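You operate a simulated robot arm through the tools that you are given. There is no shell and no other tool.

You are at the controls of a simulated robot arm. One attempt, no reset.

Task
Put things in order on the top of the glass case. At the end: the white cartridge carton (marked "BLUE") from the top of the glass case stands where the yellow group card (marked "GROUP OF 3") stood; one of the white blocks from the top of the glass case is on top of the small white box; the orange group card (marked "GROUP OF 2") stands on top of the black spare fan; the yellow group card stands where the orange group card stood; whatever was shut is shut again. Leave all else as you found it, and nothing knocked over.
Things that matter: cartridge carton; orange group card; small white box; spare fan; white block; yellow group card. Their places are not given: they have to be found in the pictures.

Only the result counts: the job must be done as asked and must still hold three seconds after the hand-in. Knocking over, shifting, dropping, spilling or breaking anything else fails it.

Robot
A 7-joint arm with a two-finger parallel gripper, fixed in place. Base frame: the origin is at the foot of the arm, x ahead of it, y to its left, z up; the work surface is at about z = 1052. Lengths are in mm, angles in degrees, forces in N, time in s.
With the tool pointing down near the work surface it reaches from about 120 to 660 mm from the base axis. Its first joint turns from -66.0 to 66.0 degrees. Payload 2.4 kg.
The tool frame sits at the grasp point between the pads (the TCP): z along the fingers, y along the line on which they close. The tips reach 30 mm beyond it. Largest opening 94 mm; finger width 28, thickness 10; the body of the gripper, 50 by 96 mm, starts 55 mm behind the TCP.
Orientation is that of the tool frame in the base frame, as a unit quaternion [w, x, y, z]. With the fingers straight down and closing along the base's y, the tool's x points along the base's -x, its y along +y and its z along -z.

Tools
- The arm moves only by the tool jog_arm. Its argument "rows" is a list of rows, each a list of 3 entries, a list of its own where there are three numbers: the shift along the tool's x, y, z in units of 200 mm (1.0 is 200 mm), then the turn, a rotation vector about the tool's x, y, z in units of 45 degrees (1.0 is 45 degrees), then the gripper command, from -1 (fully open) to 1 (shut), values between in proportion. In form: [[[x, y, z], [wx, wy, wz], fingers], ...]. A call has 1 to 20 rows; each row is the pose to reach, as a shift and turn from the pose commanded when the call began, along the tool's axes at that moment. A call with a number of a shift or a turn outside -1 to 1 is refused whole. Each row takes 0.2 s and may step no farther than 50 mm and 8.6 degrees from the row before; otherwise, or with a gripper value out of range, the whole call is refused. A pose out of reach is approached as far as the arm can. The call stops where the force on the tool passes 40 N (or 10 N more than at its start, if that is more) or the arm is blocked; 0.2 s more then pass. Each finger travels about 153 mm/s and halts on what it meets, pressing with about 39 N; the grip force reading is that of the motor and also rises with nothing between the fingers. The clock runs only during rows and for 0.2 s after the last one: add rows that repeat a pose to give the fingers time. The reply holds the time, the measured pose of the TCP, the force on the tool along the base axes, the opening and the grip force, in the units named above and with some noise, with the torque about the TCP (base axes, N m) and any sound that the robot's microphone picked up.
- Cameras (640 x 400 px; columns grow to the right, rows downward): "scene" is fixed at [53.3, 501.8, 1462.7]; the picture's right is [-0.54, -0.84, 0.00], its down [-0.43, 0.27, -0.86] and it looks along [0.73, -0.46, -0.51] (base axes); focal length 277 px, centre (320, 200). "wrist" rides on the gripper at [76, 14, -103] in the tool frame; the picture's right is [-0.18, 0.98, 0.00], its down [-0.75, -0.14, -0.64] and it looks along [-0.63, -0.12, 0.77] (tool axes); focal length 243 px, centre (320, 200).
- camera(camera): a new picture of that camera. It takes no simulated time.
- pixel_to_xyz(camera, pixels): for up to 12 pixels [column, row] of the newest picture of that camera ("zoom" is the newest enlarged one), the place [x, y, z] in the base frame of the surface seen there, good to about 3 mm, but the place of the scene camera against the robot may be out by one fixed shift of up to 25 mm in any direction. It takes no simulated time.
- enlarge(camera, box): a new picture of the part [left, top, right, bottom] of that camera's present view, enlarged. It takes no simulated time.
- finish_job(): hands the job in; it is judged then, once.

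Leave the gripper open and the arm clear of the work at the hand-in unless told otherwise.

The tools are called after ">>>" by a JSON object that holds its "fn" and its "kwargs". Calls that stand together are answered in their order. jog_arm: Moves the arm, as the interface text tells. Its arguments: {"type":"object","properties":{"rows":{"type":"array","items":{"type":"array"}}},"required":["rows"]} The other tools are called the same way: camera (camera) takes a picture; pixel_to_xyz (camera, pixels) gives the place of the surface under pixels of a picture; enlarge (camera, box) takes an enlarged picture of a part of a camera's view; finish_job () hands the job in.

At the start:

```text
clock: 0.0
eef_pos: [342.3, 66.8, 1340.0]
orientation: [-0.001, 0.0, 1.0, 0.0]
wrist_force: [-0.3, 0.8, -0.5]
ft_torque: [-0.02, 0.02, 0.0]
finger_gap: 94.0
grip_force: 0.1
```

scene: 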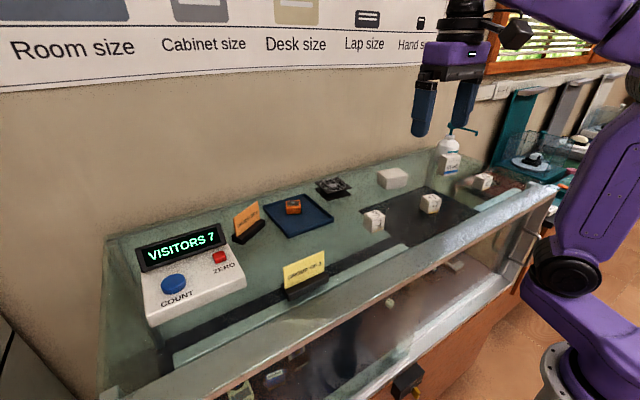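
wrist: 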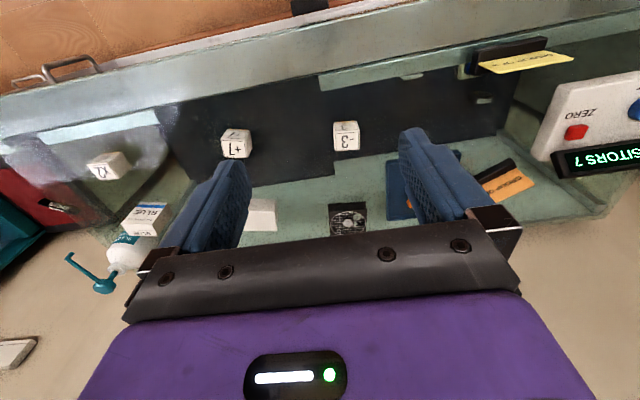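

I see a glass case with a counter, two group cards, a blue tray, a fan, a small white box, white blocks, and a carton near a bottle. I'll take enlarged views first.

>>> {"fn": "enlarge", "kwargs": {"camera": "scene", "box": [220, 160, 380, 260]}}

>>> {"fn": "enlarge", "kwargs": {"camera": "scene", "box": [360, 120, 520, 220]}}

>>> {"fn": "enlarge", "kwargs": {"camera": "wrist", "box": [60, 100, 300, 250]}}

>>> {"fn": "enlarge", "kwargs": {"camera": "wrist", "box": [380, 30, 640, 220]}}

```text
4.00 times, centred on (300, 210) of scene
```

zoom: 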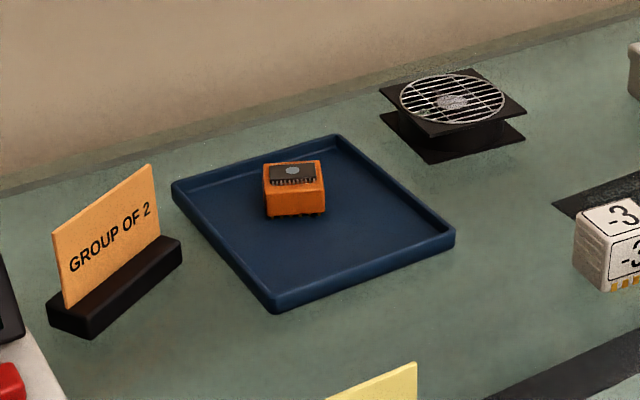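

```text
4.00 times, centred on (440, 170) of scene
```

zoom: 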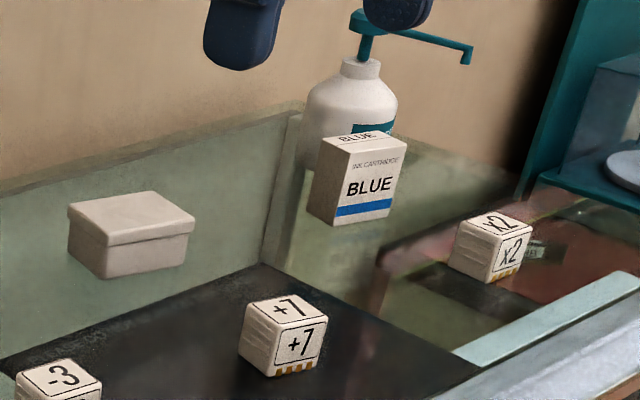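

```text
2.67 times, centred on (180, 175) of wrist
```

zoom: 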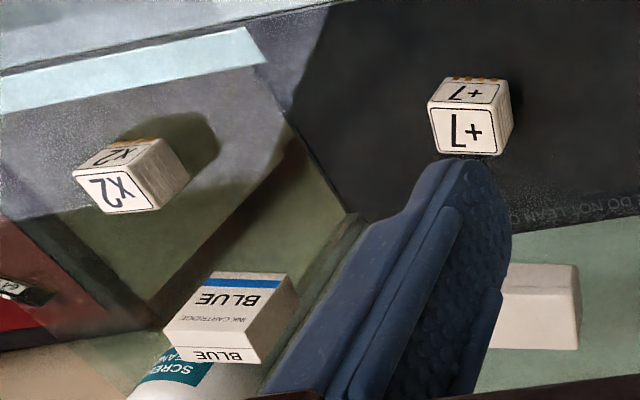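

```text
2.11 times, centred on (510, 125) of wrist
```

zoom: 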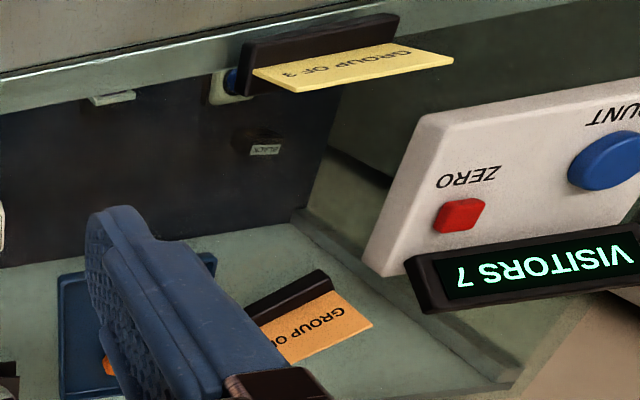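

I'll measure points on the objects in both pictures, to compare the scene camera with the wrist camera and find the shift.

>>> {"fn": "camera", "kwargs": {"camera": "scene"}}

>>> {"fn": "pixel_to_xyz", "kwargs": {"camera": "scene", "pixels": [[374, 211], [431, 198], [484, 178], [392, 174], [455, 157], [332, 184], [304, 272], [247, 219], [293, 207], [302, 296], [360, 190], [400, 230]]}}

>>> {"fn": "pixel_to_xyz", "kwargs": {"camera": "wrist", "pixels": [[346, 142], [235, 150], [106, 170], [262, 214], [145, 222], [349, 216], [520, 62], [508, 184], [300, 180], [180, 140], [400, 180], [510, 47]]}}

```text
taken
```

scene: 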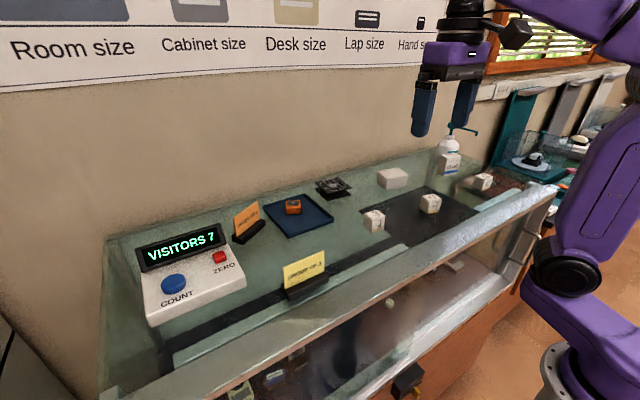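

```text
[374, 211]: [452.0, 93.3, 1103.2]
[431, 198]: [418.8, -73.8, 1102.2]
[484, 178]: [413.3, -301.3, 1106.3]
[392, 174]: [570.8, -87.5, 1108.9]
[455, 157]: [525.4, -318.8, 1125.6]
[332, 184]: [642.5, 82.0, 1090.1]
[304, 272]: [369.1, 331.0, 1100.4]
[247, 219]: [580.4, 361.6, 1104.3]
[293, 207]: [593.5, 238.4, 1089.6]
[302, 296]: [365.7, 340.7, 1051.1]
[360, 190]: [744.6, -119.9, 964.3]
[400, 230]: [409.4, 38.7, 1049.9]
```

```text
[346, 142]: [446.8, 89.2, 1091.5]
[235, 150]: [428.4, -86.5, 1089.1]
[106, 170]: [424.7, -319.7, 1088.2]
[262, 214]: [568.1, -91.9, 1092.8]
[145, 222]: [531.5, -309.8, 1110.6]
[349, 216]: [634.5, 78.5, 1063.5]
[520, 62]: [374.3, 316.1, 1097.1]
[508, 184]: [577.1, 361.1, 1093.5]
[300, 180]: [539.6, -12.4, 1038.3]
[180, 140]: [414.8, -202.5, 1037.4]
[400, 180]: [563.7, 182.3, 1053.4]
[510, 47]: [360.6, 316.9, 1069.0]
```

The wrist camera puts the top near z≈1038 while the scene camera reads about 12 mm higher. I'll move the arm left and back at this height to see both cards from closer up.

>>> {"fn": "jog_arm", "kwargs": {"rows": [[[0.1, 0.2, 0], [0, 0, 0], -1], [[0.2, 0.4, 0], [0, 0, 0], -1], [[0.25, 0.6, 0], [0, 0, 0], -1], [[0.25, 0.8, 0], [0, 0, 0], -1], [[0.25, 1.0, 0], [0, 0, 0], -1], [[0.25, 1.0, 0], [0, 0, 0], -1]]}}

>>> {"fn": "camera", "kwargs": {"camera": "wrist"}}

```text
clock: 1.4
eef_pos: [291.7, 266.1, 1340.6]
orientation: [0.0, 0.0, 1.0, -0.001]
wrist_force: [-0.5, 0.4, 0.2]
ft_torque: [0.03, 0.0, 0.02]
finger_gap: 94.1
grip_force: 0.0
```

```text
taken
```

wrist: 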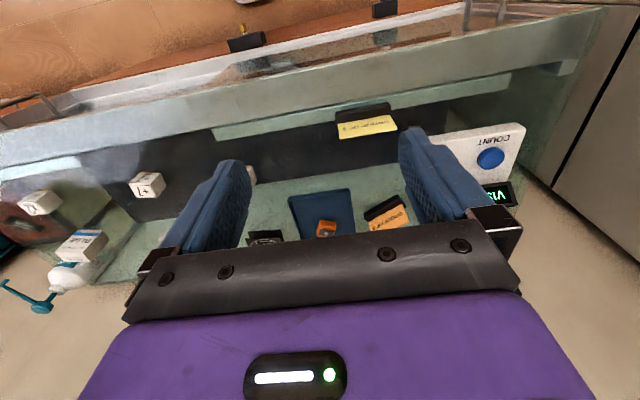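

Both cards are now between the fingers in view: yellow at (367,122), orange at (388,213). I'll enlarge them.

>>> {"fn": "enlarge", "kwargs": {"camera": "wrist", "box": [320, 90, 416, 150]}}

>>> {"fn": "pixel_to_xyz", "kwargs": {"camera": "zoom", "pixels": [[100, 130], [460, 70], [130, 210], [470, 160], [120, 310], [500, 240], [300, 110], [300, 180], [320, 270], [60, 300], [550, 150], [300, 350]]}}

>>> {"fn": "enlarge", "kwargs": {"camera": "wrist", "box": [280, 180, 424, 240]}}

>>> {"fn": "enlarge", "kwargs": {"camera": "wrist", "box": [340, 180, 420, 240]}}

```text
6.67 times, centred on (368, 120) of wrist
```

zoom: 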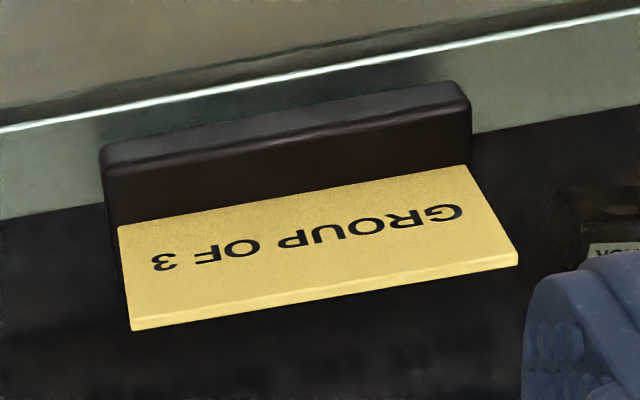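

```text
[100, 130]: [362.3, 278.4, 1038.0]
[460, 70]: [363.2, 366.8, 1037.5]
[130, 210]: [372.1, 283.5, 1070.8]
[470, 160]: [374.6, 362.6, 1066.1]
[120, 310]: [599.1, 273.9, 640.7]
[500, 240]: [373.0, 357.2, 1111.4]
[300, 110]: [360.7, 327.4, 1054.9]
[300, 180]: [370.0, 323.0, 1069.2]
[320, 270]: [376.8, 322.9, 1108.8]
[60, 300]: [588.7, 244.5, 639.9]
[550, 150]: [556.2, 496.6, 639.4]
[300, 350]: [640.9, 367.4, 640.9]
```

```text
4.44 times, centred on (352, 210) of wrist
```

zoom: 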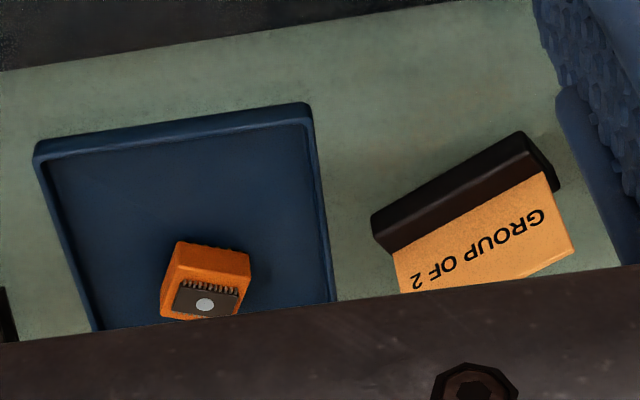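

```text
6.67 times, centred on (380, 210) of wrist
```

zoom: 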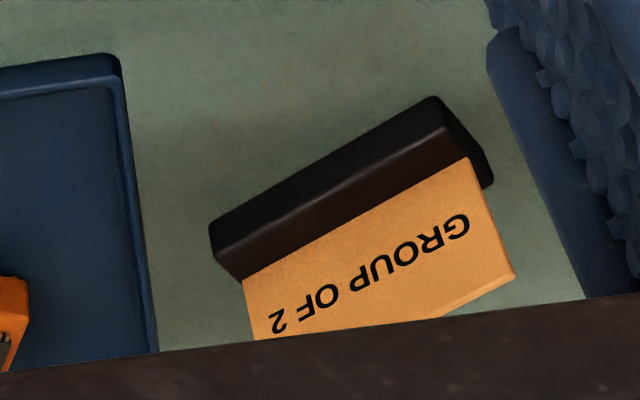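

Parts of the top are see-through glass (depth reads z=640 inside the case). I'll go lower and nearer, to TCP (200,340,1250), for a close look at the yellow card.

>>> {"fn": "jog_arm", "kwargs": {"rows": [[[0.12, 0.1, 0.1], [0, 0, 0], -1], [[0.24, 0.2, 0.2], [0, 0, 0], -1], [[0.36, 0.3, 0.3], [0, 0, 0], -1], [[0.46, 0.37, 0.45], [0, 0, 0], -1], [[0.46, 0.37, 0.45], [0, 0, 0], -1]]}}

>>> {"fn": "camera", "kwargs": {"camera": "wrist"}}

```text
clock: 2.6
eef_pos: [198.7, 338.8, 1249.1]
orientation: [0.0, -0.001, 1.0, 0.0]
wrist_force: [-0.4, -0.1, 0.6]
ft_torque: [0.01, -0.01, 0.01]
finger_gap: 94.0
grip_force: 0.1
```

```text
taken
```

wrist: 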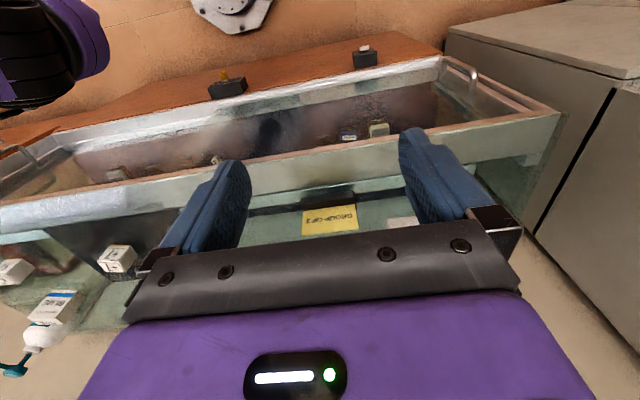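

>>> {"fn": "enlarge", "kwargs": {"camera": "wrist", "box": [240, 170, 420, 250]}}

>>> {"fn": "enlarge", "kwargs": {"camera": "wrist", "box": [280, 180, 376, 240]}}

>>> {"fn": "pixel_to_xyz", "kwargs": {"camera": "zoom", "pixels": [[150, 190], [300, 190], [500, 130], [300, 130], [300, 100], [300, 60], [100, 230], [300, 300], [60, 180], [540, 130], [200, 150], [400, 130]]}}

```text
3.56 times, centred on (330, 210) of wrist
```

zoom: 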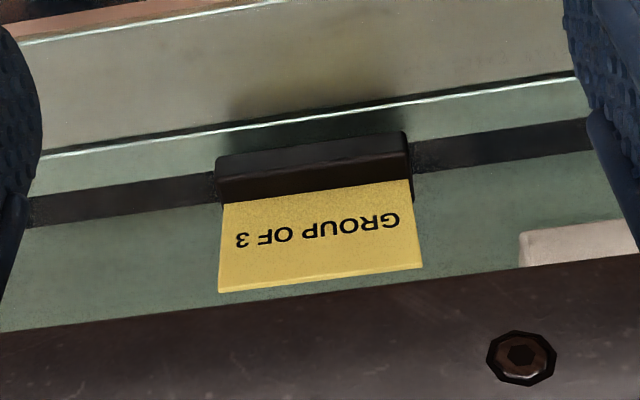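

```text
6.67 times, centred on (328, 210) of wrist
```

zoom: 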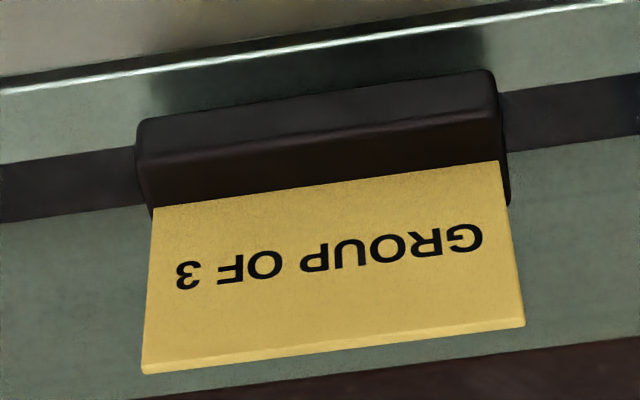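

```text
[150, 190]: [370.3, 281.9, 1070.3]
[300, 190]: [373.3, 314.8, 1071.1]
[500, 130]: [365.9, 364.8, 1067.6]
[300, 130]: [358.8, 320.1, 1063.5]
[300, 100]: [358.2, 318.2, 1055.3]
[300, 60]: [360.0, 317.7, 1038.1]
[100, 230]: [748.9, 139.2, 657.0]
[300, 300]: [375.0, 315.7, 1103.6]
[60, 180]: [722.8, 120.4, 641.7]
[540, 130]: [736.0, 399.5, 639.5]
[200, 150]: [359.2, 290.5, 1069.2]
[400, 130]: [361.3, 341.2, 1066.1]
```

The glass itself is invisible to depth (the 1038 readings are rails under the pane), so the real surface is about 1052 and the yellow base is about 16 mm high, front edge x≈358, y 282–365. Next I'll move forward to about (480,350,1260) to look at the orange card.

>>> {"fn": "jog_arm", "kwargs": {"rows": [[[-0.2, 0, -0.05], [0, 0, 0], -1], [[-0.4, 0, -0.05], [0, 0, 0], -1], [[-0.6, 0, -0.05], [0, 0, 0], -1], [[-0.8, 0, -0.05], [0, 0, 0], -1], [[-1.0, 0, -0.05], [0, 0, 0], -1], [[-1.0, 0, -0.05], [0, 0, 0], -1]]}}

>>> {"fn": "jog_arm", "kwargs": {"rows": [[[-0.2, 0.05, 0], [0, 0, 0], -1], [[-0.4, 0.05, 0], [0, 0, 0], -1], [[-0.4, 0.05, 0], [0, 0, 0], -1]]}}

>>> {"fn": "camera", "kwargs": {"camera": "wrist"}}

```text
clock: 4.0
eef_pos: [400.2, 338.6, 1260.8]
orientation: [0.0, 0.0, 1.0, 0.0]
wrist_force: [-0.8, -0.4, 0.9]
ft_torque: [0.01, -0.02, 0.02]
finger_gap: 94.0
grip_force: 0.0
```

```text
clock: 4.8
eef_pos: [460.5, 349.0, 1260.3]
orientation: [0.0, 0.0, 1.0, 0.0]
wrist_force: [0.8, 0.3, 0.4]
ft_torque: [0.02, 0.01, 0.03]
finger_gap: 94.0
grip_force: 0.0
out of reach, approached as far as the arm can: row 2, 3
```

```text
taken
```

wrist: 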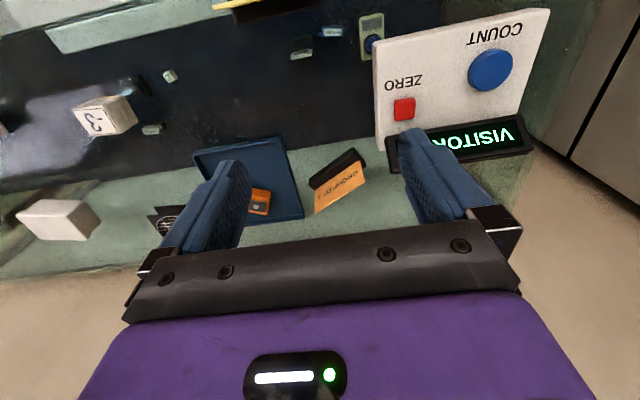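

Reach ends at (460,349) at this height. The orange card is at (337,180); I'll enlarge and measure it.

>>> {"fn": "enlarge", "kwargs": {"camera": "wrist", "box": [290, 135, 386, 225]}}

>>> {"fn": "pixel_to_xyz", "kwargs": {"camera": "zoom", "pixels": [[150, 200], [300, 120], [170, 280], [460, 170], [180, 430], [440, 320], [250, 180], [400, 110], [250, 220], [340, 180], [420, 140], [480, 200]]}}

```text
4.44 times, centred on (338, 180) of wrist
```

zoom: 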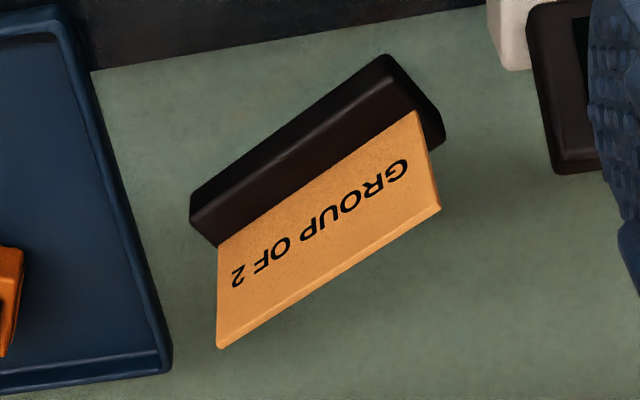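

```text
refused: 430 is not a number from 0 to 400
```

>>> {"fn": "pixel_to_xyz", "kwargs": {"camera": "zoom", "pixels": [[197, 205], [384, 60], [222, 238], [432, 135], [225, 250], [410, 120], [222, 340], [435, 210], [300, 145], [300, 180], [320, 270], [150, 280]]}}

>>> {"fn": "pixel_to_xyz", "kwargs": {"camera": "zoom", "pixels": [[194, 218], [196, 225], [218, 242], [436, 147], [440, 135], [395, 60], [215, 205], [385, 85], [300, 130], [300, 158], [555, 160], [140, 330]]}}

```text
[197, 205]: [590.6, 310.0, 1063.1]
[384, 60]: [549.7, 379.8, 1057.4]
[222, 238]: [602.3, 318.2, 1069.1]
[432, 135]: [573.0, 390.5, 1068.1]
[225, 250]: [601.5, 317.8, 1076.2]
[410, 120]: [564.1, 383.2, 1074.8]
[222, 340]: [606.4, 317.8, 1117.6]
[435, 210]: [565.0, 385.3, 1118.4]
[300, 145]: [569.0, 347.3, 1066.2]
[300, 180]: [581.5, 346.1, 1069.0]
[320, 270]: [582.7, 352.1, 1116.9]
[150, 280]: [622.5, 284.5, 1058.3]
```

```text
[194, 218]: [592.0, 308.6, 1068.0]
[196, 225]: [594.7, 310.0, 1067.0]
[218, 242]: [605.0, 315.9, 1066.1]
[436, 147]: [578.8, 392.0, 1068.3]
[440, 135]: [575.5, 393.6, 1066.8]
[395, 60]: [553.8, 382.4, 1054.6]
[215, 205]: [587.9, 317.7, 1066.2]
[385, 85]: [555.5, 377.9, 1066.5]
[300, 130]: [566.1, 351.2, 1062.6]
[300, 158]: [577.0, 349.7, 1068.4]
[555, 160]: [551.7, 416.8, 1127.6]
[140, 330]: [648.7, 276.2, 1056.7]
```

Orange base: front edge (590,309)→(551,381), centre about (583,352), turned about 29°, 82 mm long, top z≈1067. It is at r≈681, just past straight-down reach, so I'll grip it by its ends with an outward tilt. Now I'll move to about (500,60,1260) to measure the fan and the white box.

>>> {"fn": "jog_arm", "kwargs": {"rows": [[[0, -0.2, 0], [0, 0, 0], -1], [[0, -0.4, 0], [0, 0, 0], -1], [[-0.05, -0.6, 0], [0, 0, 0], -1], [[-0.1, -0.8, 0], [0, 0, 0], -1], [[-0.15, -1.0, 0], [0, 0, 0], -1], [[-0.2, -1.0, 0], [0, 0, 0], -1]]}}

>>> {"fn": "jog_arm", "kwargs": {"rows": [[[0, -0.2, 0], [0, 0, 0], -1], [[0, -0.4, 0], [0, 0, 0], -1], [[0, -0.4, 0], [0, 0, 0], -1]]}}

>>> {"fn": "camera", "kwargs": {"camera": "wrist"}}

```text
clock: 6.2
eef_pos: [501.0, 148.9, 1260.9]
orientation: [0.0, -0.001, 1.0, 0.0]
wrist_force: [-0.5, 0.2, -0.5]
ft_torque: [-0.02, 0.0, -0.01]
finger_gap: 93.9
grip_force: 0.1
```

```text
clock: 7.0
eef_pos: [501.6, 69.4, 1260.3]
orientation: [0.0, -0.001, 1.0, -0.001]
wrist_force: [-0.6, 0.4, 0.6]
ft_torque: [0.0, 0.01, -0.03]
finger_gap: 94.1
grip_force: 0.1
```

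```text
taken
```

wrist: 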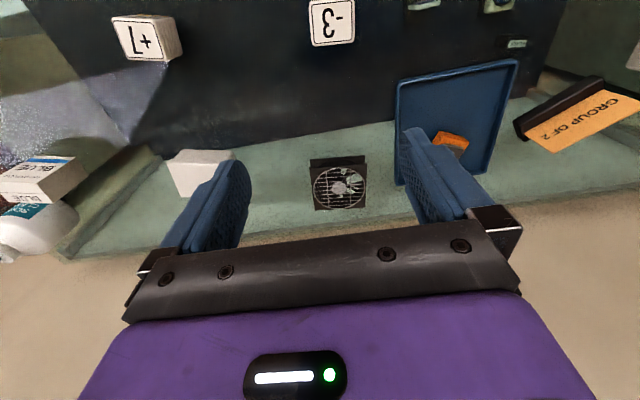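

>>> {"fn": "enlarge", "kwargs": {"camera": "wrist", "box": [290, 140, 386, 220]}}

>>> {"fn": "pixel_to_xyz", "kwargs": {"camera": "zoom", "pixels": [[145, 185], [490, 165], [160, 375], [500, 360], [180, 230], [450, 220], [320, 255], [320, 160], [320, 370], [250, 160], [100, 200], [560, 250]]}}

>>> {"fn": "enlarge", "kwargs": {"camera": "wrist", "box": [150, 130, 246, 210]}}

>>> {"fn": "pixel_to_xyz", "kwargs": {"camera": "zoom", "pixels": [[140, 170], [200, 150], [320, 150], [480, 170], [140, 220], [190, 380], [180, 300], [230, 300], [300, 250], [120, 155], [250, 320], [400, 200]]}}

```text
5.00 times, centred on (338, 180) of wrist
```

zoom: 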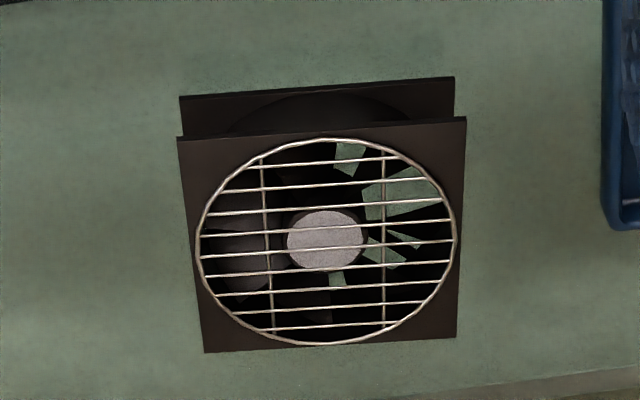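

```text
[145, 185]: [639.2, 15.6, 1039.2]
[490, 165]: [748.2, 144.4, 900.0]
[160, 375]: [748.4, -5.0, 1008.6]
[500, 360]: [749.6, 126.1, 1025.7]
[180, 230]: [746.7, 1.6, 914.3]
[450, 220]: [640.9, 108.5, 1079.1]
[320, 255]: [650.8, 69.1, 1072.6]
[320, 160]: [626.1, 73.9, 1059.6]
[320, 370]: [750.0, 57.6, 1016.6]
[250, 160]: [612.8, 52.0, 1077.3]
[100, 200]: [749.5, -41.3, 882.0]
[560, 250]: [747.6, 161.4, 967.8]
```

```text
5.00 times, centred on (198, 170) of wrist
```

zoom: 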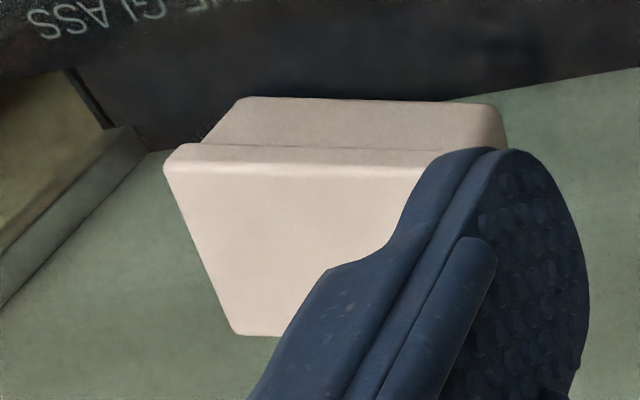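

```text
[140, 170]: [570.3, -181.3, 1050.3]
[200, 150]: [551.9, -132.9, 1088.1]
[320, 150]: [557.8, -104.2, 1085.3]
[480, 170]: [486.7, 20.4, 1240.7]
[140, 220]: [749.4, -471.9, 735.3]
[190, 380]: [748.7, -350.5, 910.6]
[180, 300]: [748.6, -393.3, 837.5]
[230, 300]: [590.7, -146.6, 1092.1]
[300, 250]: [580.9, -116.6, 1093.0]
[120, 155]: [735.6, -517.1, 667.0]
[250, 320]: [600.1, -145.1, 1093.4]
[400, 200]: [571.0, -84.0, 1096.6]
```

The fan's top plate is near z≈1078. I'll measure its corners more finely, and the grille wires.

>>> {"fn": "enlarge", "kwargs": {"camera": "wrist", "box": [306, 155, 370, 215]}}

>>> {"fn": "pixel_to_xyz", "kwargs": {"camera": "zoom", "pixels": [[100, 75], [540, 40], [130, 370], [520, 350], [330, 40], [110, 200], [530, 200], [330, 372], [330, 205], [210, 150], [310, 320], [420, 110]]}}

>>> {"fn": "enlarge", "kwargs": {"camera": "scene", "box": [300, 165, 364, 205]}}

>>> {"fn": "enlarge", "kwargs": {"camera": "scene", "box": [264, 240, 344, 310]}}

```text
6.67 times, centred on (338, 185) of wrist
```

zoom: 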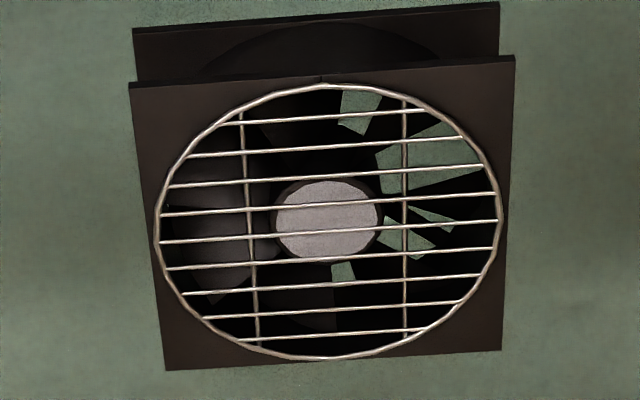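

```text
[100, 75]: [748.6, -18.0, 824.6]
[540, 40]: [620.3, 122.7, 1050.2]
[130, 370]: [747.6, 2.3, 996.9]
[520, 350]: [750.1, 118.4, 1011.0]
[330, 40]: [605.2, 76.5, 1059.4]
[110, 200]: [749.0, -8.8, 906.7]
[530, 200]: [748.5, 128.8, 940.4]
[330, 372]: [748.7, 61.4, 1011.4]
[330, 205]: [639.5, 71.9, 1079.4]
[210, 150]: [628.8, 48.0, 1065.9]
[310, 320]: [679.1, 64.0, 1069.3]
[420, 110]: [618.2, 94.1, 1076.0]
```

```text
10.00 times, centred on (332, 185) of scene
```

zoom: 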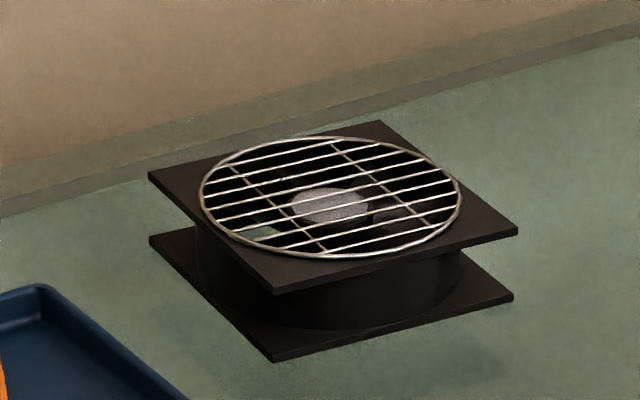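

```text
5.71 times, centred on (304, 275) of scene
```

zoom: 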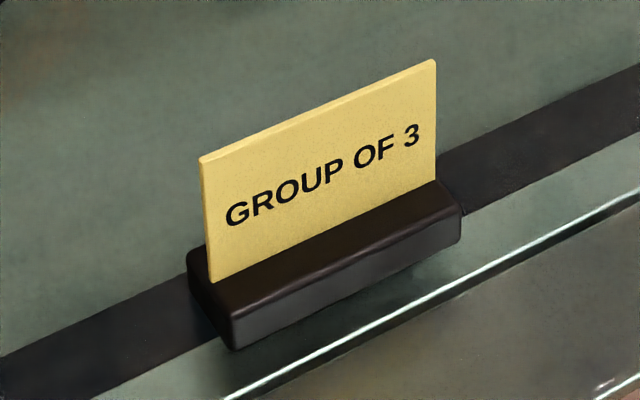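

>>> {"fn": "enlarge", "kwargs": {"camera": "wrist", "box": [306, 155, 370, 215]}}

>>> {"fn": "pixel_to_xyz", "kwargs": {"camera": "zoom", "pixels": [[138, 92], [504, 66], [172, 362], [492, 342], [157, 238], [500, 220], [325, 86], [322, 357], [150, 20], [490, 14], [318, 228], [322, 90]]}}

>>> {"fn": "pixel_to_xyz", "kwargs": {"camera": "wrist", "pixels": [[400, 85], [515, 62], [400, 180], [398, 110], [535, 105], [332, 20], [140, 40], [30, 175], [40, 225], [45, 180], [70, 165], [20, 190]]}}

```text
6.67 times, centred on (338, 185) of wrist
```

zoom: 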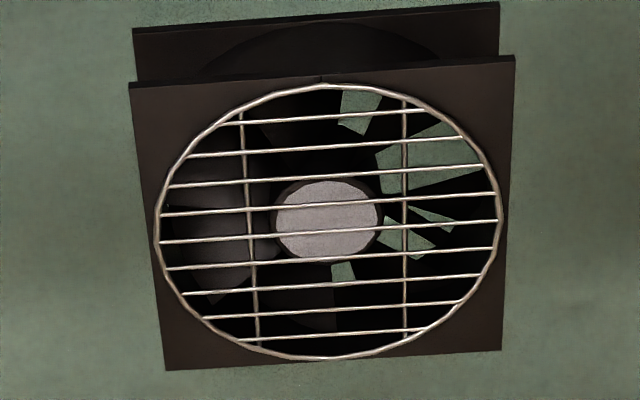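

```text
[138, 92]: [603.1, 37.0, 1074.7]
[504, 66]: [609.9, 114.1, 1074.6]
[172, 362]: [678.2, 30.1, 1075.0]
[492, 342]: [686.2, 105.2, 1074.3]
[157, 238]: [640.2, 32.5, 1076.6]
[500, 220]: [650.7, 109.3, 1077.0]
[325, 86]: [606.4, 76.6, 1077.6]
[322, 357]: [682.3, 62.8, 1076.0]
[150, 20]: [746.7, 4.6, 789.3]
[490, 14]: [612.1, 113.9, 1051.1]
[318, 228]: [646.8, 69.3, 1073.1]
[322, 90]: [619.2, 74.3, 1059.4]
```

```text
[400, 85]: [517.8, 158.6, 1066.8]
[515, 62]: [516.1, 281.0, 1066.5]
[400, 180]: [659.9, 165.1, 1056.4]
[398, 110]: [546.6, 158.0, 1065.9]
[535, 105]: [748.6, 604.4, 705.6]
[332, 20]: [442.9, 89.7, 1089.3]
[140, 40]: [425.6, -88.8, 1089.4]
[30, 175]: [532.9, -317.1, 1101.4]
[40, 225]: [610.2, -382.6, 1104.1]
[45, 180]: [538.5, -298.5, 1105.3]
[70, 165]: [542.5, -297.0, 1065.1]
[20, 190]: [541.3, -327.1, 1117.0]
```

The fan plate is about 80 mm square, centred near (644,72), yawed about −5°, with the grille top at z≈1078. Orange base ends come to s=−16…67 along t=(−0.483,0.875), centre (583.3,351.1). I'll go over toward the orange card while yawing +28.9°.

>>> {"fn": "jog_arm", "kwargs": {"rows": [[[0.03, 0.2, 0.03], [0, 0, -0.16], -1], [[0.06, 0.4, 0.06], [0, 0, -0.32], -1], [[0.1, 0.6, 0.09], [0, 0, -0.48], -1], [[0.13, 0.8, 0.12], [0, 0, -0.642], -1], [[0.158, 1.0, 0.15], [0, 0, -0.642], -1], [[0.158, 1.0, 0.15], [0, 0, -0.642], -1]]}}

```text
clock: 8.4
eef_pos: [469.1, 269.2, 1230.5]
orientation: [-0.001, -0.249, 0.968, 0.0]
wrist_force: [0.3, 0.6, -1.2]
ft_torque: [0.01, 0.02, 0.03]
finger_gap: 94.1
grip_force: 0.1
```

The yaw matches. Next I tilt 12° outward and move to the pre-grasp, 60 mm in front of and 60 mm above the orange card.

>>> {"fn": "jog_arm", "kwargs": {"rows": [[[-0.09, 0.02, 0.08], [0, -0.13, 0], -1], [[-0.18, 0.04, 0.18], [0, -0.267, 0], -1], [[-0.28, 0.06, 0.3], [0, -0.267, 0], -1], [[-0.367, 0.0825, 0.4125], [0, -0.267, 0], -1], [[-0.367, 0.0825, 0.4125], [0, -0.267, 0], -1]]}}

>>> {"fn": "camera", "kwargs": {"camera": "wrist"}}

>>> {"fn": "enlarge", "kwargs": {"camera": "scene", "box": [160, 100, 352, 220]}}

```text
clock: 9.6
eef_pos: [524.4, 320.9, 1146.6]
orientation: [0.102, -0.247, 0.963, 0.027]
wrist_force: [0.0, -0.5, 0.1]
ft_torque: [-0.01, 0.01, 0.0]
finger_gap: 94.1
grip_force: 0.2
```

```text
taken
```

wrist: 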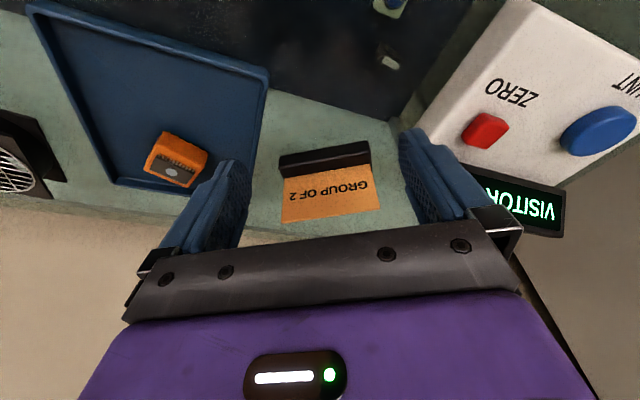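

```text
3.33 times, centred on (256, 160) of scene
```

zoom: 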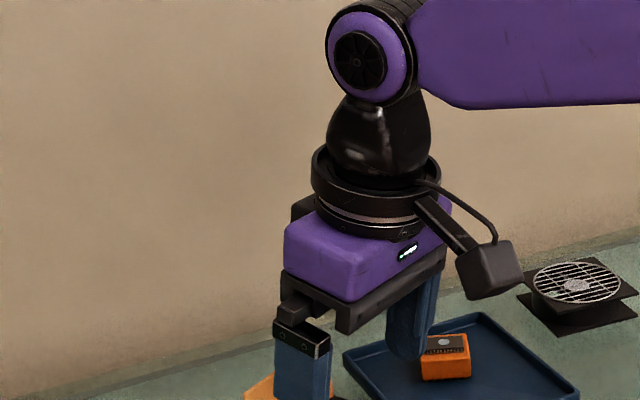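

Reached. I'll re-measure the card base from this closer view.

>>> {"fn": "enlarge", "kwargs": {"camera": "wrist", "box": [270, 130, 390, 230]}}

```text
4.00 times, centred on (330, 180) of wrist
```

zoom: 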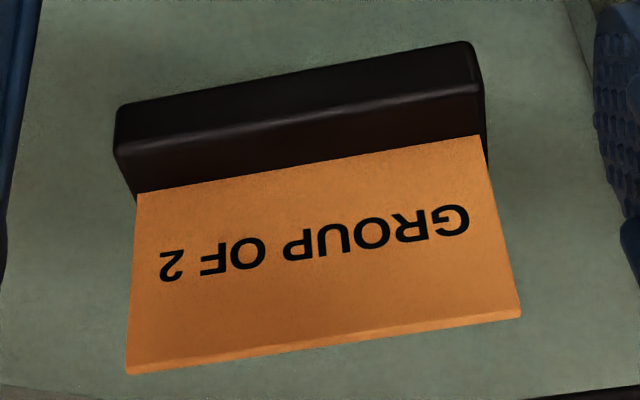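

>>> {"fn": "pixel_to_xyz", "kwargs": {"camera": "zoom", "pixels": [[119, 115], [119, 140], [120, 155], [134, 190], [470, 48], [478, 75], [480, 95], [485, 140], [300, 120], [145, 200], [475, 145], [486, 158]]}}

>>> {"fn": "pixel_to_xyz", "kwargs": {"camera": "zoom", "pixels": [[134, 368], [517, 312], [330, 335], [330, 345], [300, 85], [300, 165], [150, 150], [440, 95], [60, 200], [560, 150], [130, 105], [460, 50]]}}

```text
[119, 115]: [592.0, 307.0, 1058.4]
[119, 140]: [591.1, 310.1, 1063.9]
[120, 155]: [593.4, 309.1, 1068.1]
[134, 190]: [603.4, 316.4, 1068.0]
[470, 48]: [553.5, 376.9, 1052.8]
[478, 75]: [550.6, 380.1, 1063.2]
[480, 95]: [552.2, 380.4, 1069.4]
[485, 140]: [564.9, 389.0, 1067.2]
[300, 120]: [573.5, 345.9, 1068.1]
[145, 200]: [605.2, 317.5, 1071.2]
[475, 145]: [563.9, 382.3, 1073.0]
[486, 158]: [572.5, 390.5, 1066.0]
```

```text
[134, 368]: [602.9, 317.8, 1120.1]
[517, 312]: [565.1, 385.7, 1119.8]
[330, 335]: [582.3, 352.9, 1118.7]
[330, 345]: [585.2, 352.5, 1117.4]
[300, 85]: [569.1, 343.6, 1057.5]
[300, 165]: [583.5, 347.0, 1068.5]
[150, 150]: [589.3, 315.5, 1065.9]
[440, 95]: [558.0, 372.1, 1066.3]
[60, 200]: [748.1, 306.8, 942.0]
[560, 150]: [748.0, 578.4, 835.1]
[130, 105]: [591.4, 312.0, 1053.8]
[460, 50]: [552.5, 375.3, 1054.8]
```

The base ends agree (s≈−16…66.5, bottom z≈1052). I'll hold still once and re-read the pose to see the tracking noise.

>>> {"fn": "jog_arm", "kwargs": {"rows": [[[0, 0, 0], [0, 0, 0], -1], [[0, 0, 0], [0, 0, 0], -1]]}}

```text
clock: 10.2
eef_pos: [525.4, 321.4, 1146.5]
orientation: [0.101, -0.248, 0.963, 0.026]
wrist_force: [-0.4, -0.3, 0.0]
ft_torque: [0.01, 0.0, -0.01]
finger_gap: 94.3
grip_force: 0.1
```

Position is steady: s≈27.5, so I correct by −2.2 mm and go diagonally 65% of the way to the grasp, then look.

>>> {"fn": "jog_arm", "kwargs": {"rows": [[[-0.05, -0.011, 0.08], [0, 0, 0], -1], [[-0.1, -0.011, 0.15], [0, 0, 0], -1], [[-0.15, -0.011, 0.225], [0, 0, 0], -1], [[-0.15, -0.011, 0.225], [0, 0, 0], -1]]}}

>>> {"fn": "camera", "kwargs": {"camera": "wrist"}}

>>> {"fn": "enlarge", "kwargs": {"camera": "scene", "box": [190, 160, 302, 240]}}

```text
clock: 11.2
eef_pos: [559.4, 334.8, 1109.3]
orientation: [0.101, -0.248, 0.963, 0.026]
wrist_force: [-0.4, -0.5, -1.1]
ft_torque: [0.02, -0.01, -0.01]
finger_gap: 93.9
grip_force: 0.0
```

```text
taken
```

wrist: 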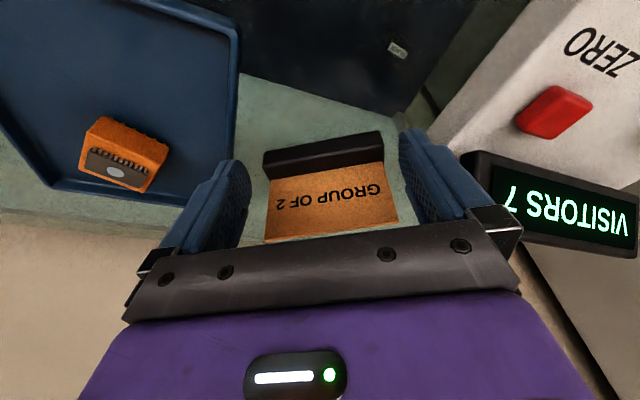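

```text
5.00 times, centred on (246, 200) of scene
```

zoom: 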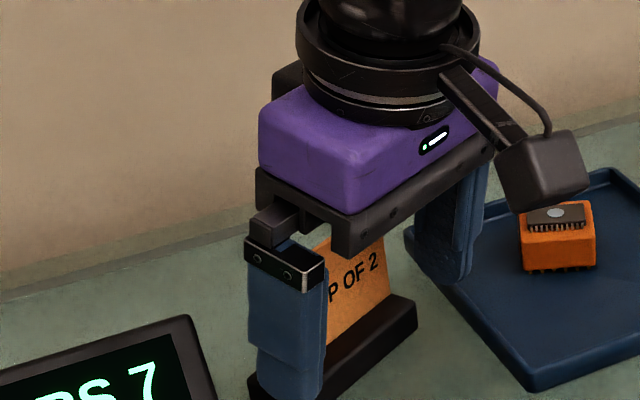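

>>> {"fn": "jog_arm", "kwargs": {"rows": [[[0, 0, 0], [0, 0, 0], -1], [[0, 0, 0], [0, 0, 0], -1]]}}

>>> {"fn": "enlarge", "kwargs": {"camera": "wrist", "box": [250, 110, 410, 210]}}

>>> {"fn": "pixel_to_xyz", "kwargs": {"camera": "wrist", "pixels": [[265, 160], [265, 168], [270, 177], [381, 135], [383, 143], [384, 155], [325, 150], [300, 155], [360, 148], [247, 170], [402, 150], [330, 165]]}}

```text
clock: 11.8
eef_pos: [557.9, 336.0, 1109.2]
orientation: [0.1, -0.248, 0.963, 0.026]
wrist_force: [-0.9, 0.2, -0.1]
ft_torque: [-0.01, -0.02, -0.01]
finger_gap: 93.9
grip_force: 0.1
```

```text
4.00 times, centred on (330, 160) of wrist
```

zoom: 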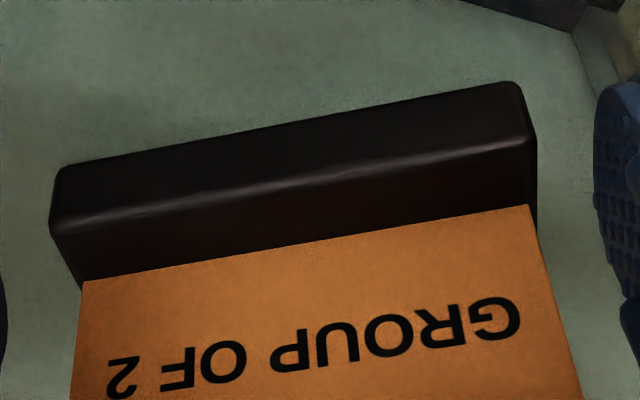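

```text
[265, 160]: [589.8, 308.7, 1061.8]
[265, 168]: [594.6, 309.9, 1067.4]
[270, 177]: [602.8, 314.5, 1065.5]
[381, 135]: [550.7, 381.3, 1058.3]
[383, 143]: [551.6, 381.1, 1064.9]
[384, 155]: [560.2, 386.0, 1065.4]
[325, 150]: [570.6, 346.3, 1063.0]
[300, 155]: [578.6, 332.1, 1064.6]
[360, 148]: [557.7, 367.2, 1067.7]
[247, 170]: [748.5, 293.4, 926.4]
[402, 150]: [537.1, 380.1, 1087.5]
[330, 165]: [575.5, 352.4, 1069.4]
```

The pixel geometry (base ends at columns 263 and 384) shows the fingers centred on the base within about 0.5 mm. I'll finish the descent.

>>> {"fn": "jog_arm", "kwargs": {"rows": [[[-0.04, 0, 0.06], [0, 0, 0], -1], [[-0.083, 0, 0.1235], [0, 0, 0], -1], [[-0.083, 0, 0.1235], [0, 0, 0], -1]]}}

>>> {"fn": "enlarge", "kwargs": {"camera": "scene", "box": [190, 160, 302, 240]}}

>>> {"fn": "camera", "kwargs": {"camera": "wrist"}}

```text
clock: 12.6
eef_pos: [578.2, 347.4, 1089.5]
orientation: [0.101, -0.248, 0.963, 0.027]
wrist_force: [-0.1, 0.3, 0.1]
ft_torque: [0.03, 0.01, 0.0]
finger_gap: 93.7
grip_force: 0.1
```

```text
5.00 times, centred on (246, 200) of scene
```

zoom: 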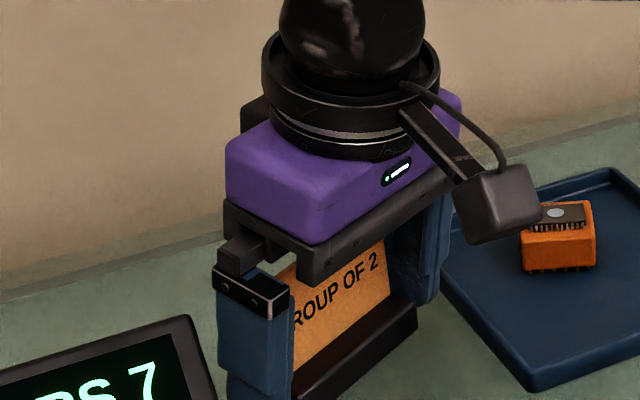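

```text
taken
```

wrist: 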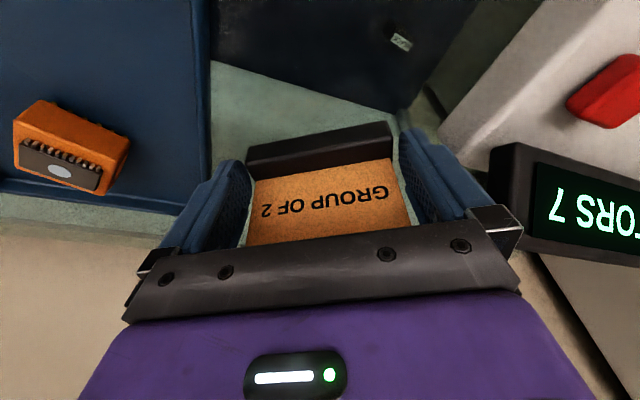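

The fingers straddle the base at both ends with no contact force. I close the gripper.

>>> {"fn": "jog_arm", "kwargs": {"rows": [[[0, 0, 0], [0, 0, 0], -0.8], [[0, 0, 0], [0, 0, 0], 1], [[0, 0, 0], [0, 0, 0], 1], [[0, 0, 0], [0, 0, 0], 1]]}}

```text
clock: 13.6
eef_pos: [578.8, 346.2, 1089.3]
orientation: [0.102, -0.248, 0.963, 0.026]
wrist_force: [-0.3, -0.2, -0.3]
ft_torque: [-0.05, -0.01, 0.0]
finger_gap: 85.5
grip_force: 39.3
```

Gripped with gap 85.5 mm at 39 N. I lift a little straight up, then back along the diagonal.

>>> {"fn": "jog_arm", "kwargs": {"rows": [[[-0.0104, 0, -0.049], [0, 0, 0], 1], [[0.04, 0, -0.13], [0, 0, 0], 1], [[0.1, 0, -0.2], [0, 0, 0], 1], [[0.17, 0, -0.29], [0, 0, 0], 1], [[0.23, 0, -0.39], [0, 0, 0], 1], [[0.23, 0, -0.39], [0, 0, 0], 1]]}}

>>> {"fn": "camera", "kwargs": {"camera": "wrist"}}

>>> {"fn": "enlarge", "kwargs": {"camera": "scene", "box": [160, 100, 352, 220]}}

```text
clock: 15.0
eef_pos: [524.1, 316.3, 1155.8]
orientation: [0.102, -0.248, 0.963, 0.026]
wrist_force: [-0.9, 0.1, -0.2]
ft_torque: [-0.01, -0.03, 0.01]
finger_gap: 85.4
grip_force: 38.9
```

```text
taken
```

wrist: 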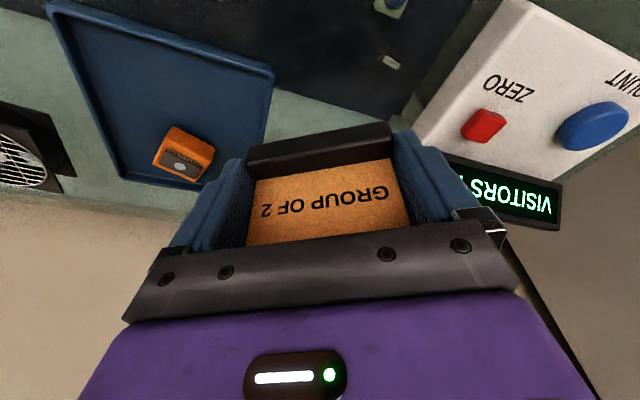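

```text
3.33 times, centred on (256, 160) of scene
```

zoom: 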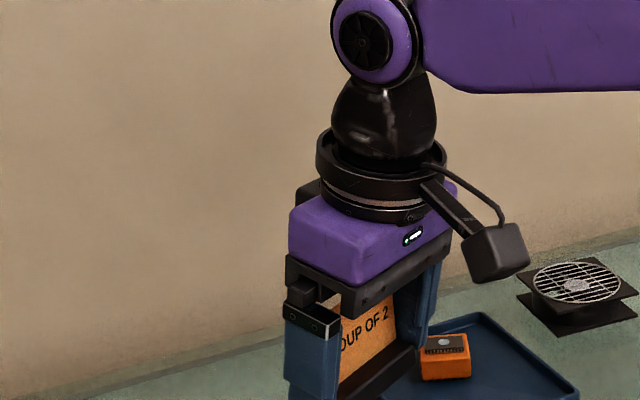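

The card is held firmly and unmoved in the grip. Next I swing toward the fan, turning the yaw back to 0° about the vertical and keeping the tilt.

>>> {"fn": "jog_arm", "kwargs": {"rows": [[[0.045, -0.148, -0.022], [0.0334, 0, 0.157], 1], [[0.09, -0.296, -0.044], [0.0668, 0, 0.314], 1], [[0.136, -0.443, -0.065], [0.1, 0, 0.471], 1], [[0.181, -0.591, -0.087], [0.1335, 0, 0.628], 1], [[0.181, -0.591, -0.087], [0.1335, 0, 0.628], 1]]}}

```text
clock: 16.2
eef_pos: [546.8, 194.2, 1164.9]
orientation: [0.105, 0.0, 0.994, 0.001]
wrist_force: [0.6, 0.7, -0.5]
ft_torque: [-0.03, -0.03, 0.01]
finger_gap: 85.2
grip_force: 39.3
```

>>> {"fn": "jog_arm", "kwargs": {"rows": [[[-0.037, -0.15, -0.005], [0, 0, 0], 1], [[-0.074, -0.3, -0.01], [0, 0, 0], 1], [[-0.11, -0.46, -0.015], [0, 0, 0], 1], [[-0.148, -0.613, -0.02], [0, 0, 0], 1], [[-0.148, -0.613, -0.02], [0, 0, 0], 1], [[-0.148, -0.613, -0.02], [0, 0, 0], 1]]}}

>>> {"fn": "camera", "kwargs": {"camera": "wrist"}}

>>> {"fn": "enlarge", "kwargs": {"camera": "scene", "box": [260, 100, 420, 220]}}

```text
clock: 17.6
eef_pos: [575.4, 73.1, 1176.2]
orientation: [0.104, -0.001, 0.995, 0.0]
wrist_force: [-0.3, -0.4, -0.4]
ft_torque: [-0.01, 0.03, -0.02]
finger_gap: 85.5
grip_force: 39.1
```

```text
taken
```

wrist: 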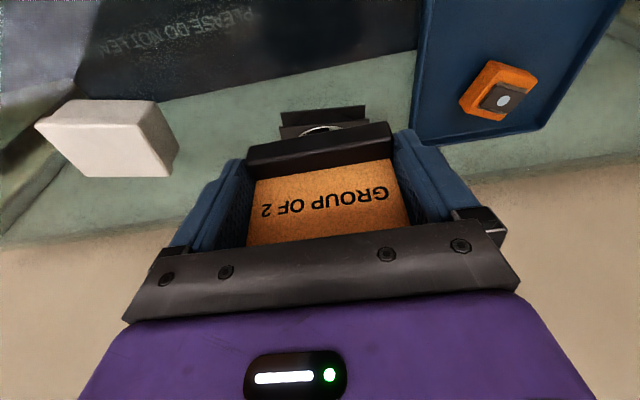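

```text
3.33 times, centred on (340, 160) of scene
```

zoom: 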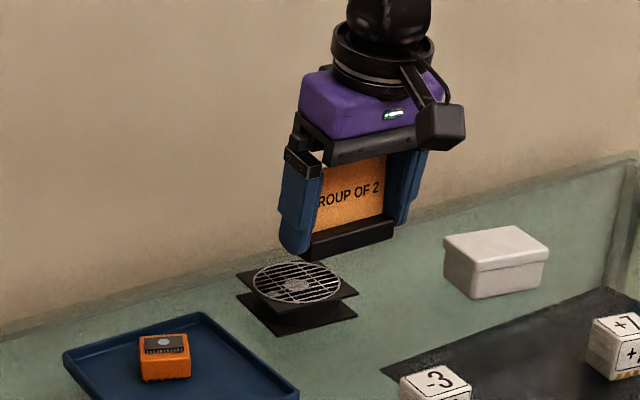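

The fan is straight ahead with the card hovering above it. I move to just over the fan centre, TCP (638,72,1135), leaving the base bottom about 18 mm above the grille.

>>> {"fn": "jog_arm", "kwargs": {"rows": [[[-0.09, -0.003, 0.09], [0, 0, 0], 1], [[-0.18, -0.006, 0.18], [0, 0, 0], 1], [[-0.264, -0.0075, 0.266], [0, 0, 0], 1], [[-0.264, -0.0075, 0.266], [0, 0, 0], 1], [[-0.264, -0.0075, 0.266], [0, 0, 0], 1]]}}

>>> {"fn": "enlarge", "kwargs": {"camera": "scene", "box": [290, 140, 386, 200]}}

>>> {"fn": "camera", "kwargs": {"camera": "wrist"}}

```text
clock: 18.8
eef_pos: [637.9, 70.6, 1133.7]
orientation: [0.105, 0.0, 0.995, 0.0]
wrist_force: [-0.6, 0.1, -0.6]
ft_torque: [0.01, 0.03, 0.0]
finger_gap: 85.4
grip_force: 39.6
```

```text
6.67 times, centred on (338, 170) of scene
```

zoom: 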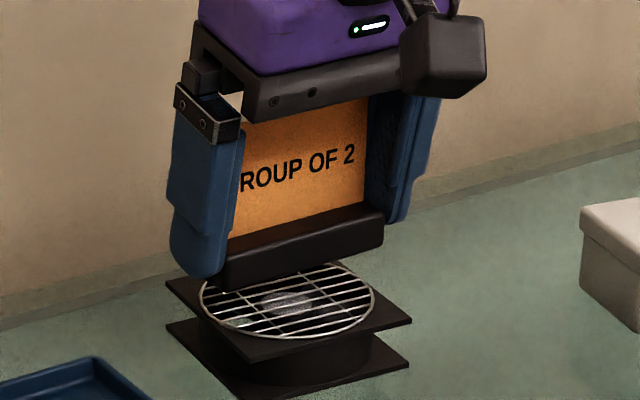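

```text
taken
```

wrist: 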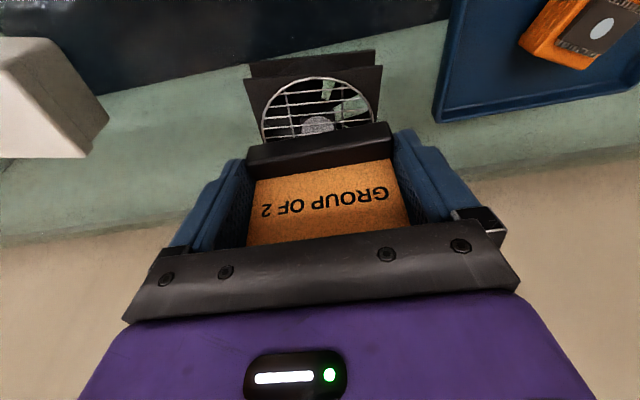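

The alignment looks good. I descend 15 mm, then approach in small steps watching the force.

>>> {"fn": "jog_arm", "kwargs": {"rows": [[[0.008, 0.004, 0.037], [0, 0, 0], 1], [[0.0156, 0.004, 0.0734], [0, 0, 0], 1], [[0.0156, 0.004, 0.0734], [0, 0, 0], 1]]}}

>>> {"fn": "enlarge", "kwargs": {"camera": "scene", "box": [300, 150, 372, 200]}}

```text
clock: 19.6
eef_pos: [638.7, 71.5, 1119.4]
orientation: [0.104, 0.0, 0.995, 0.0]
wrist_force: [0.4, 0.0, -0.8]
ft_torque: [0.01, -0.01, 0.01]
finger_gap: 85.2
grip_force: 39.1
```

```text
8.00 times, centred on (336, 175) of scene
```

zoom: 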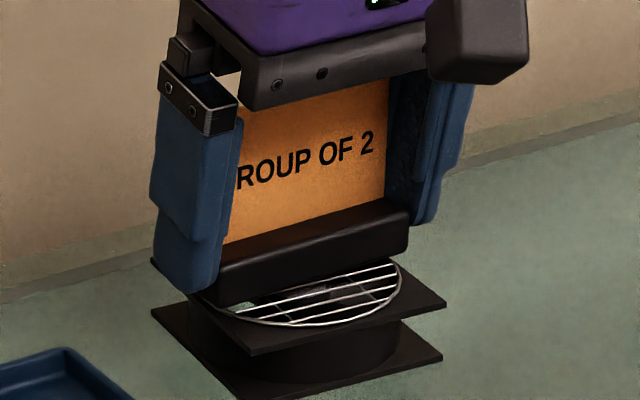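

>>> {"fn": "jog_arm", "kwargs": {"rows": [[[0.001, 0, 0.005], [0, 0, 0], 1], [[0.002, 0, 0.01], [0, 0, 0], 1], [[0.002, 0, 0.01], [0, 0, 0], 1]]}}

```text
clock: 20.4
eef_pos: [638.3, 71.4, 1118.1]
orientation: [0.105, -0.001, 0.994, 0.0]
wrist_force: [1.0, 0.4, -1.4]
ft_torque: [-0.01, -0.02, 0.01]
finger_gap: 85.3
grip_force: 39.1
```

>>> {"fn": "jog_arm", "kwargs": {"rows": [[[0.001, 0, 0.005], [0, 0, 0], 1], [[0.001, 0, 0.005], [0, 0, 0], 1]]}}

>>> {"fn": "jog_arm", "kwargs": {"rows": [[[0.001, 0, 0.005], [0, 0, 0], 1], [[0.001, 0, 0.005], [0, 0, 0], 1]]}}

```text
clock: 21.0
eef_pos: [639.0, 71.5, 1115.4]
orientation: [0.104, 0.0, 0.995, 0.0]
wrist_force: [0.0, -0.4, -0.5]
ft_torque: [0.02, 0.02, -0.02]
finger_gap: 85.4
grip_force: 39.4
```

```text
clock: 21.6
eef_pos: [638.4, 71.2, 1114.1]
orientation: [0.104, 0.0, 0.995, 0.0]
wrist_force: [-0.2, 0.4, -0.2]
ft_torque: [-0.02, 0.0, -0.03]
finger_gap: 85.2
grip_force: 38.7
```

No contact yet (force about 0). I keep going 1 mm at a time.

>>> {"fn": "jog_arm", "kwargs": {"rows": [[[0.001, 0, 0.005], [0, 0, 0], 1], [[0.001, 0, 0.005], [0, 0, 0], 1]]}}

>>> {"fn": "enlarge", "kwargs": {"camera": "scene", "box": [300, 150, 372, 200]}}

```text
clock: 22.2
eef_pos: [639.0, 71.4, 1114.5]
orientation: [0.105, 0.0, 0.994, -0.001]
wrist_force: [-0.1, 0.0, -0.5]
ft_torque: [0.0, -0.03, 0.01]
finger_gap: 85.1
grip_force: 38.5
```

```text
8.00 times, centred on (336, 175) of scene
```

zoom: 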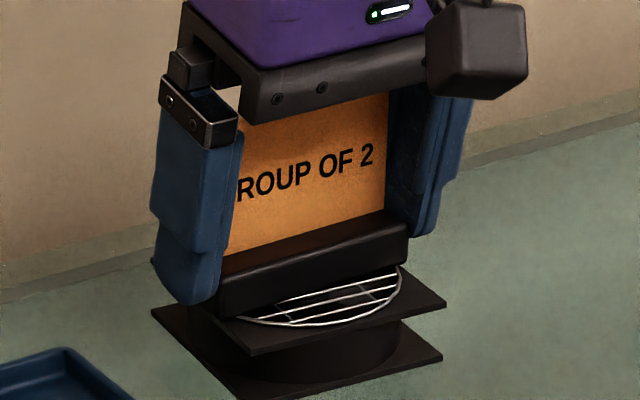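

>>> {"fn": "jog_arm", "kwargs": {"rows": [[[0.001, 0, 0.005], [0, 0, 0], 1], [[0.001, 0, 0.005], [0, 0, 0], 1]]}}

>>> {"fn": "jog_arm", "kwargs": {"rows": [[[0.001, 0, 0.005], [0, 0, 0], 1], [[0.001, 0, 0.005], [0, 0, 0], 1]]}}

```text
clock: 22.8
eef_pos: [638.6, 70.6, 1114.1]
orientation: [0.105, -0.001, 0.994, 0.0]
wrist_force: [-0.4, 0.1, 4.9]
ft_torque: [-0.26, 0.02, -0.05]
finger_gap: 85.3
grip_force: 39.0
```

```text
clock: 23.4
eef_pos: [638.9, 72.5, 1113.5]
orientation: [0.105, 0.0, 0.994, 0.0]
wrist_force: [-1.9, 0.5, 15.0]
ft_torque: [-0.3, -0.01, -0.01]
finger_gap: 85.1
grip_force: 38.9
```

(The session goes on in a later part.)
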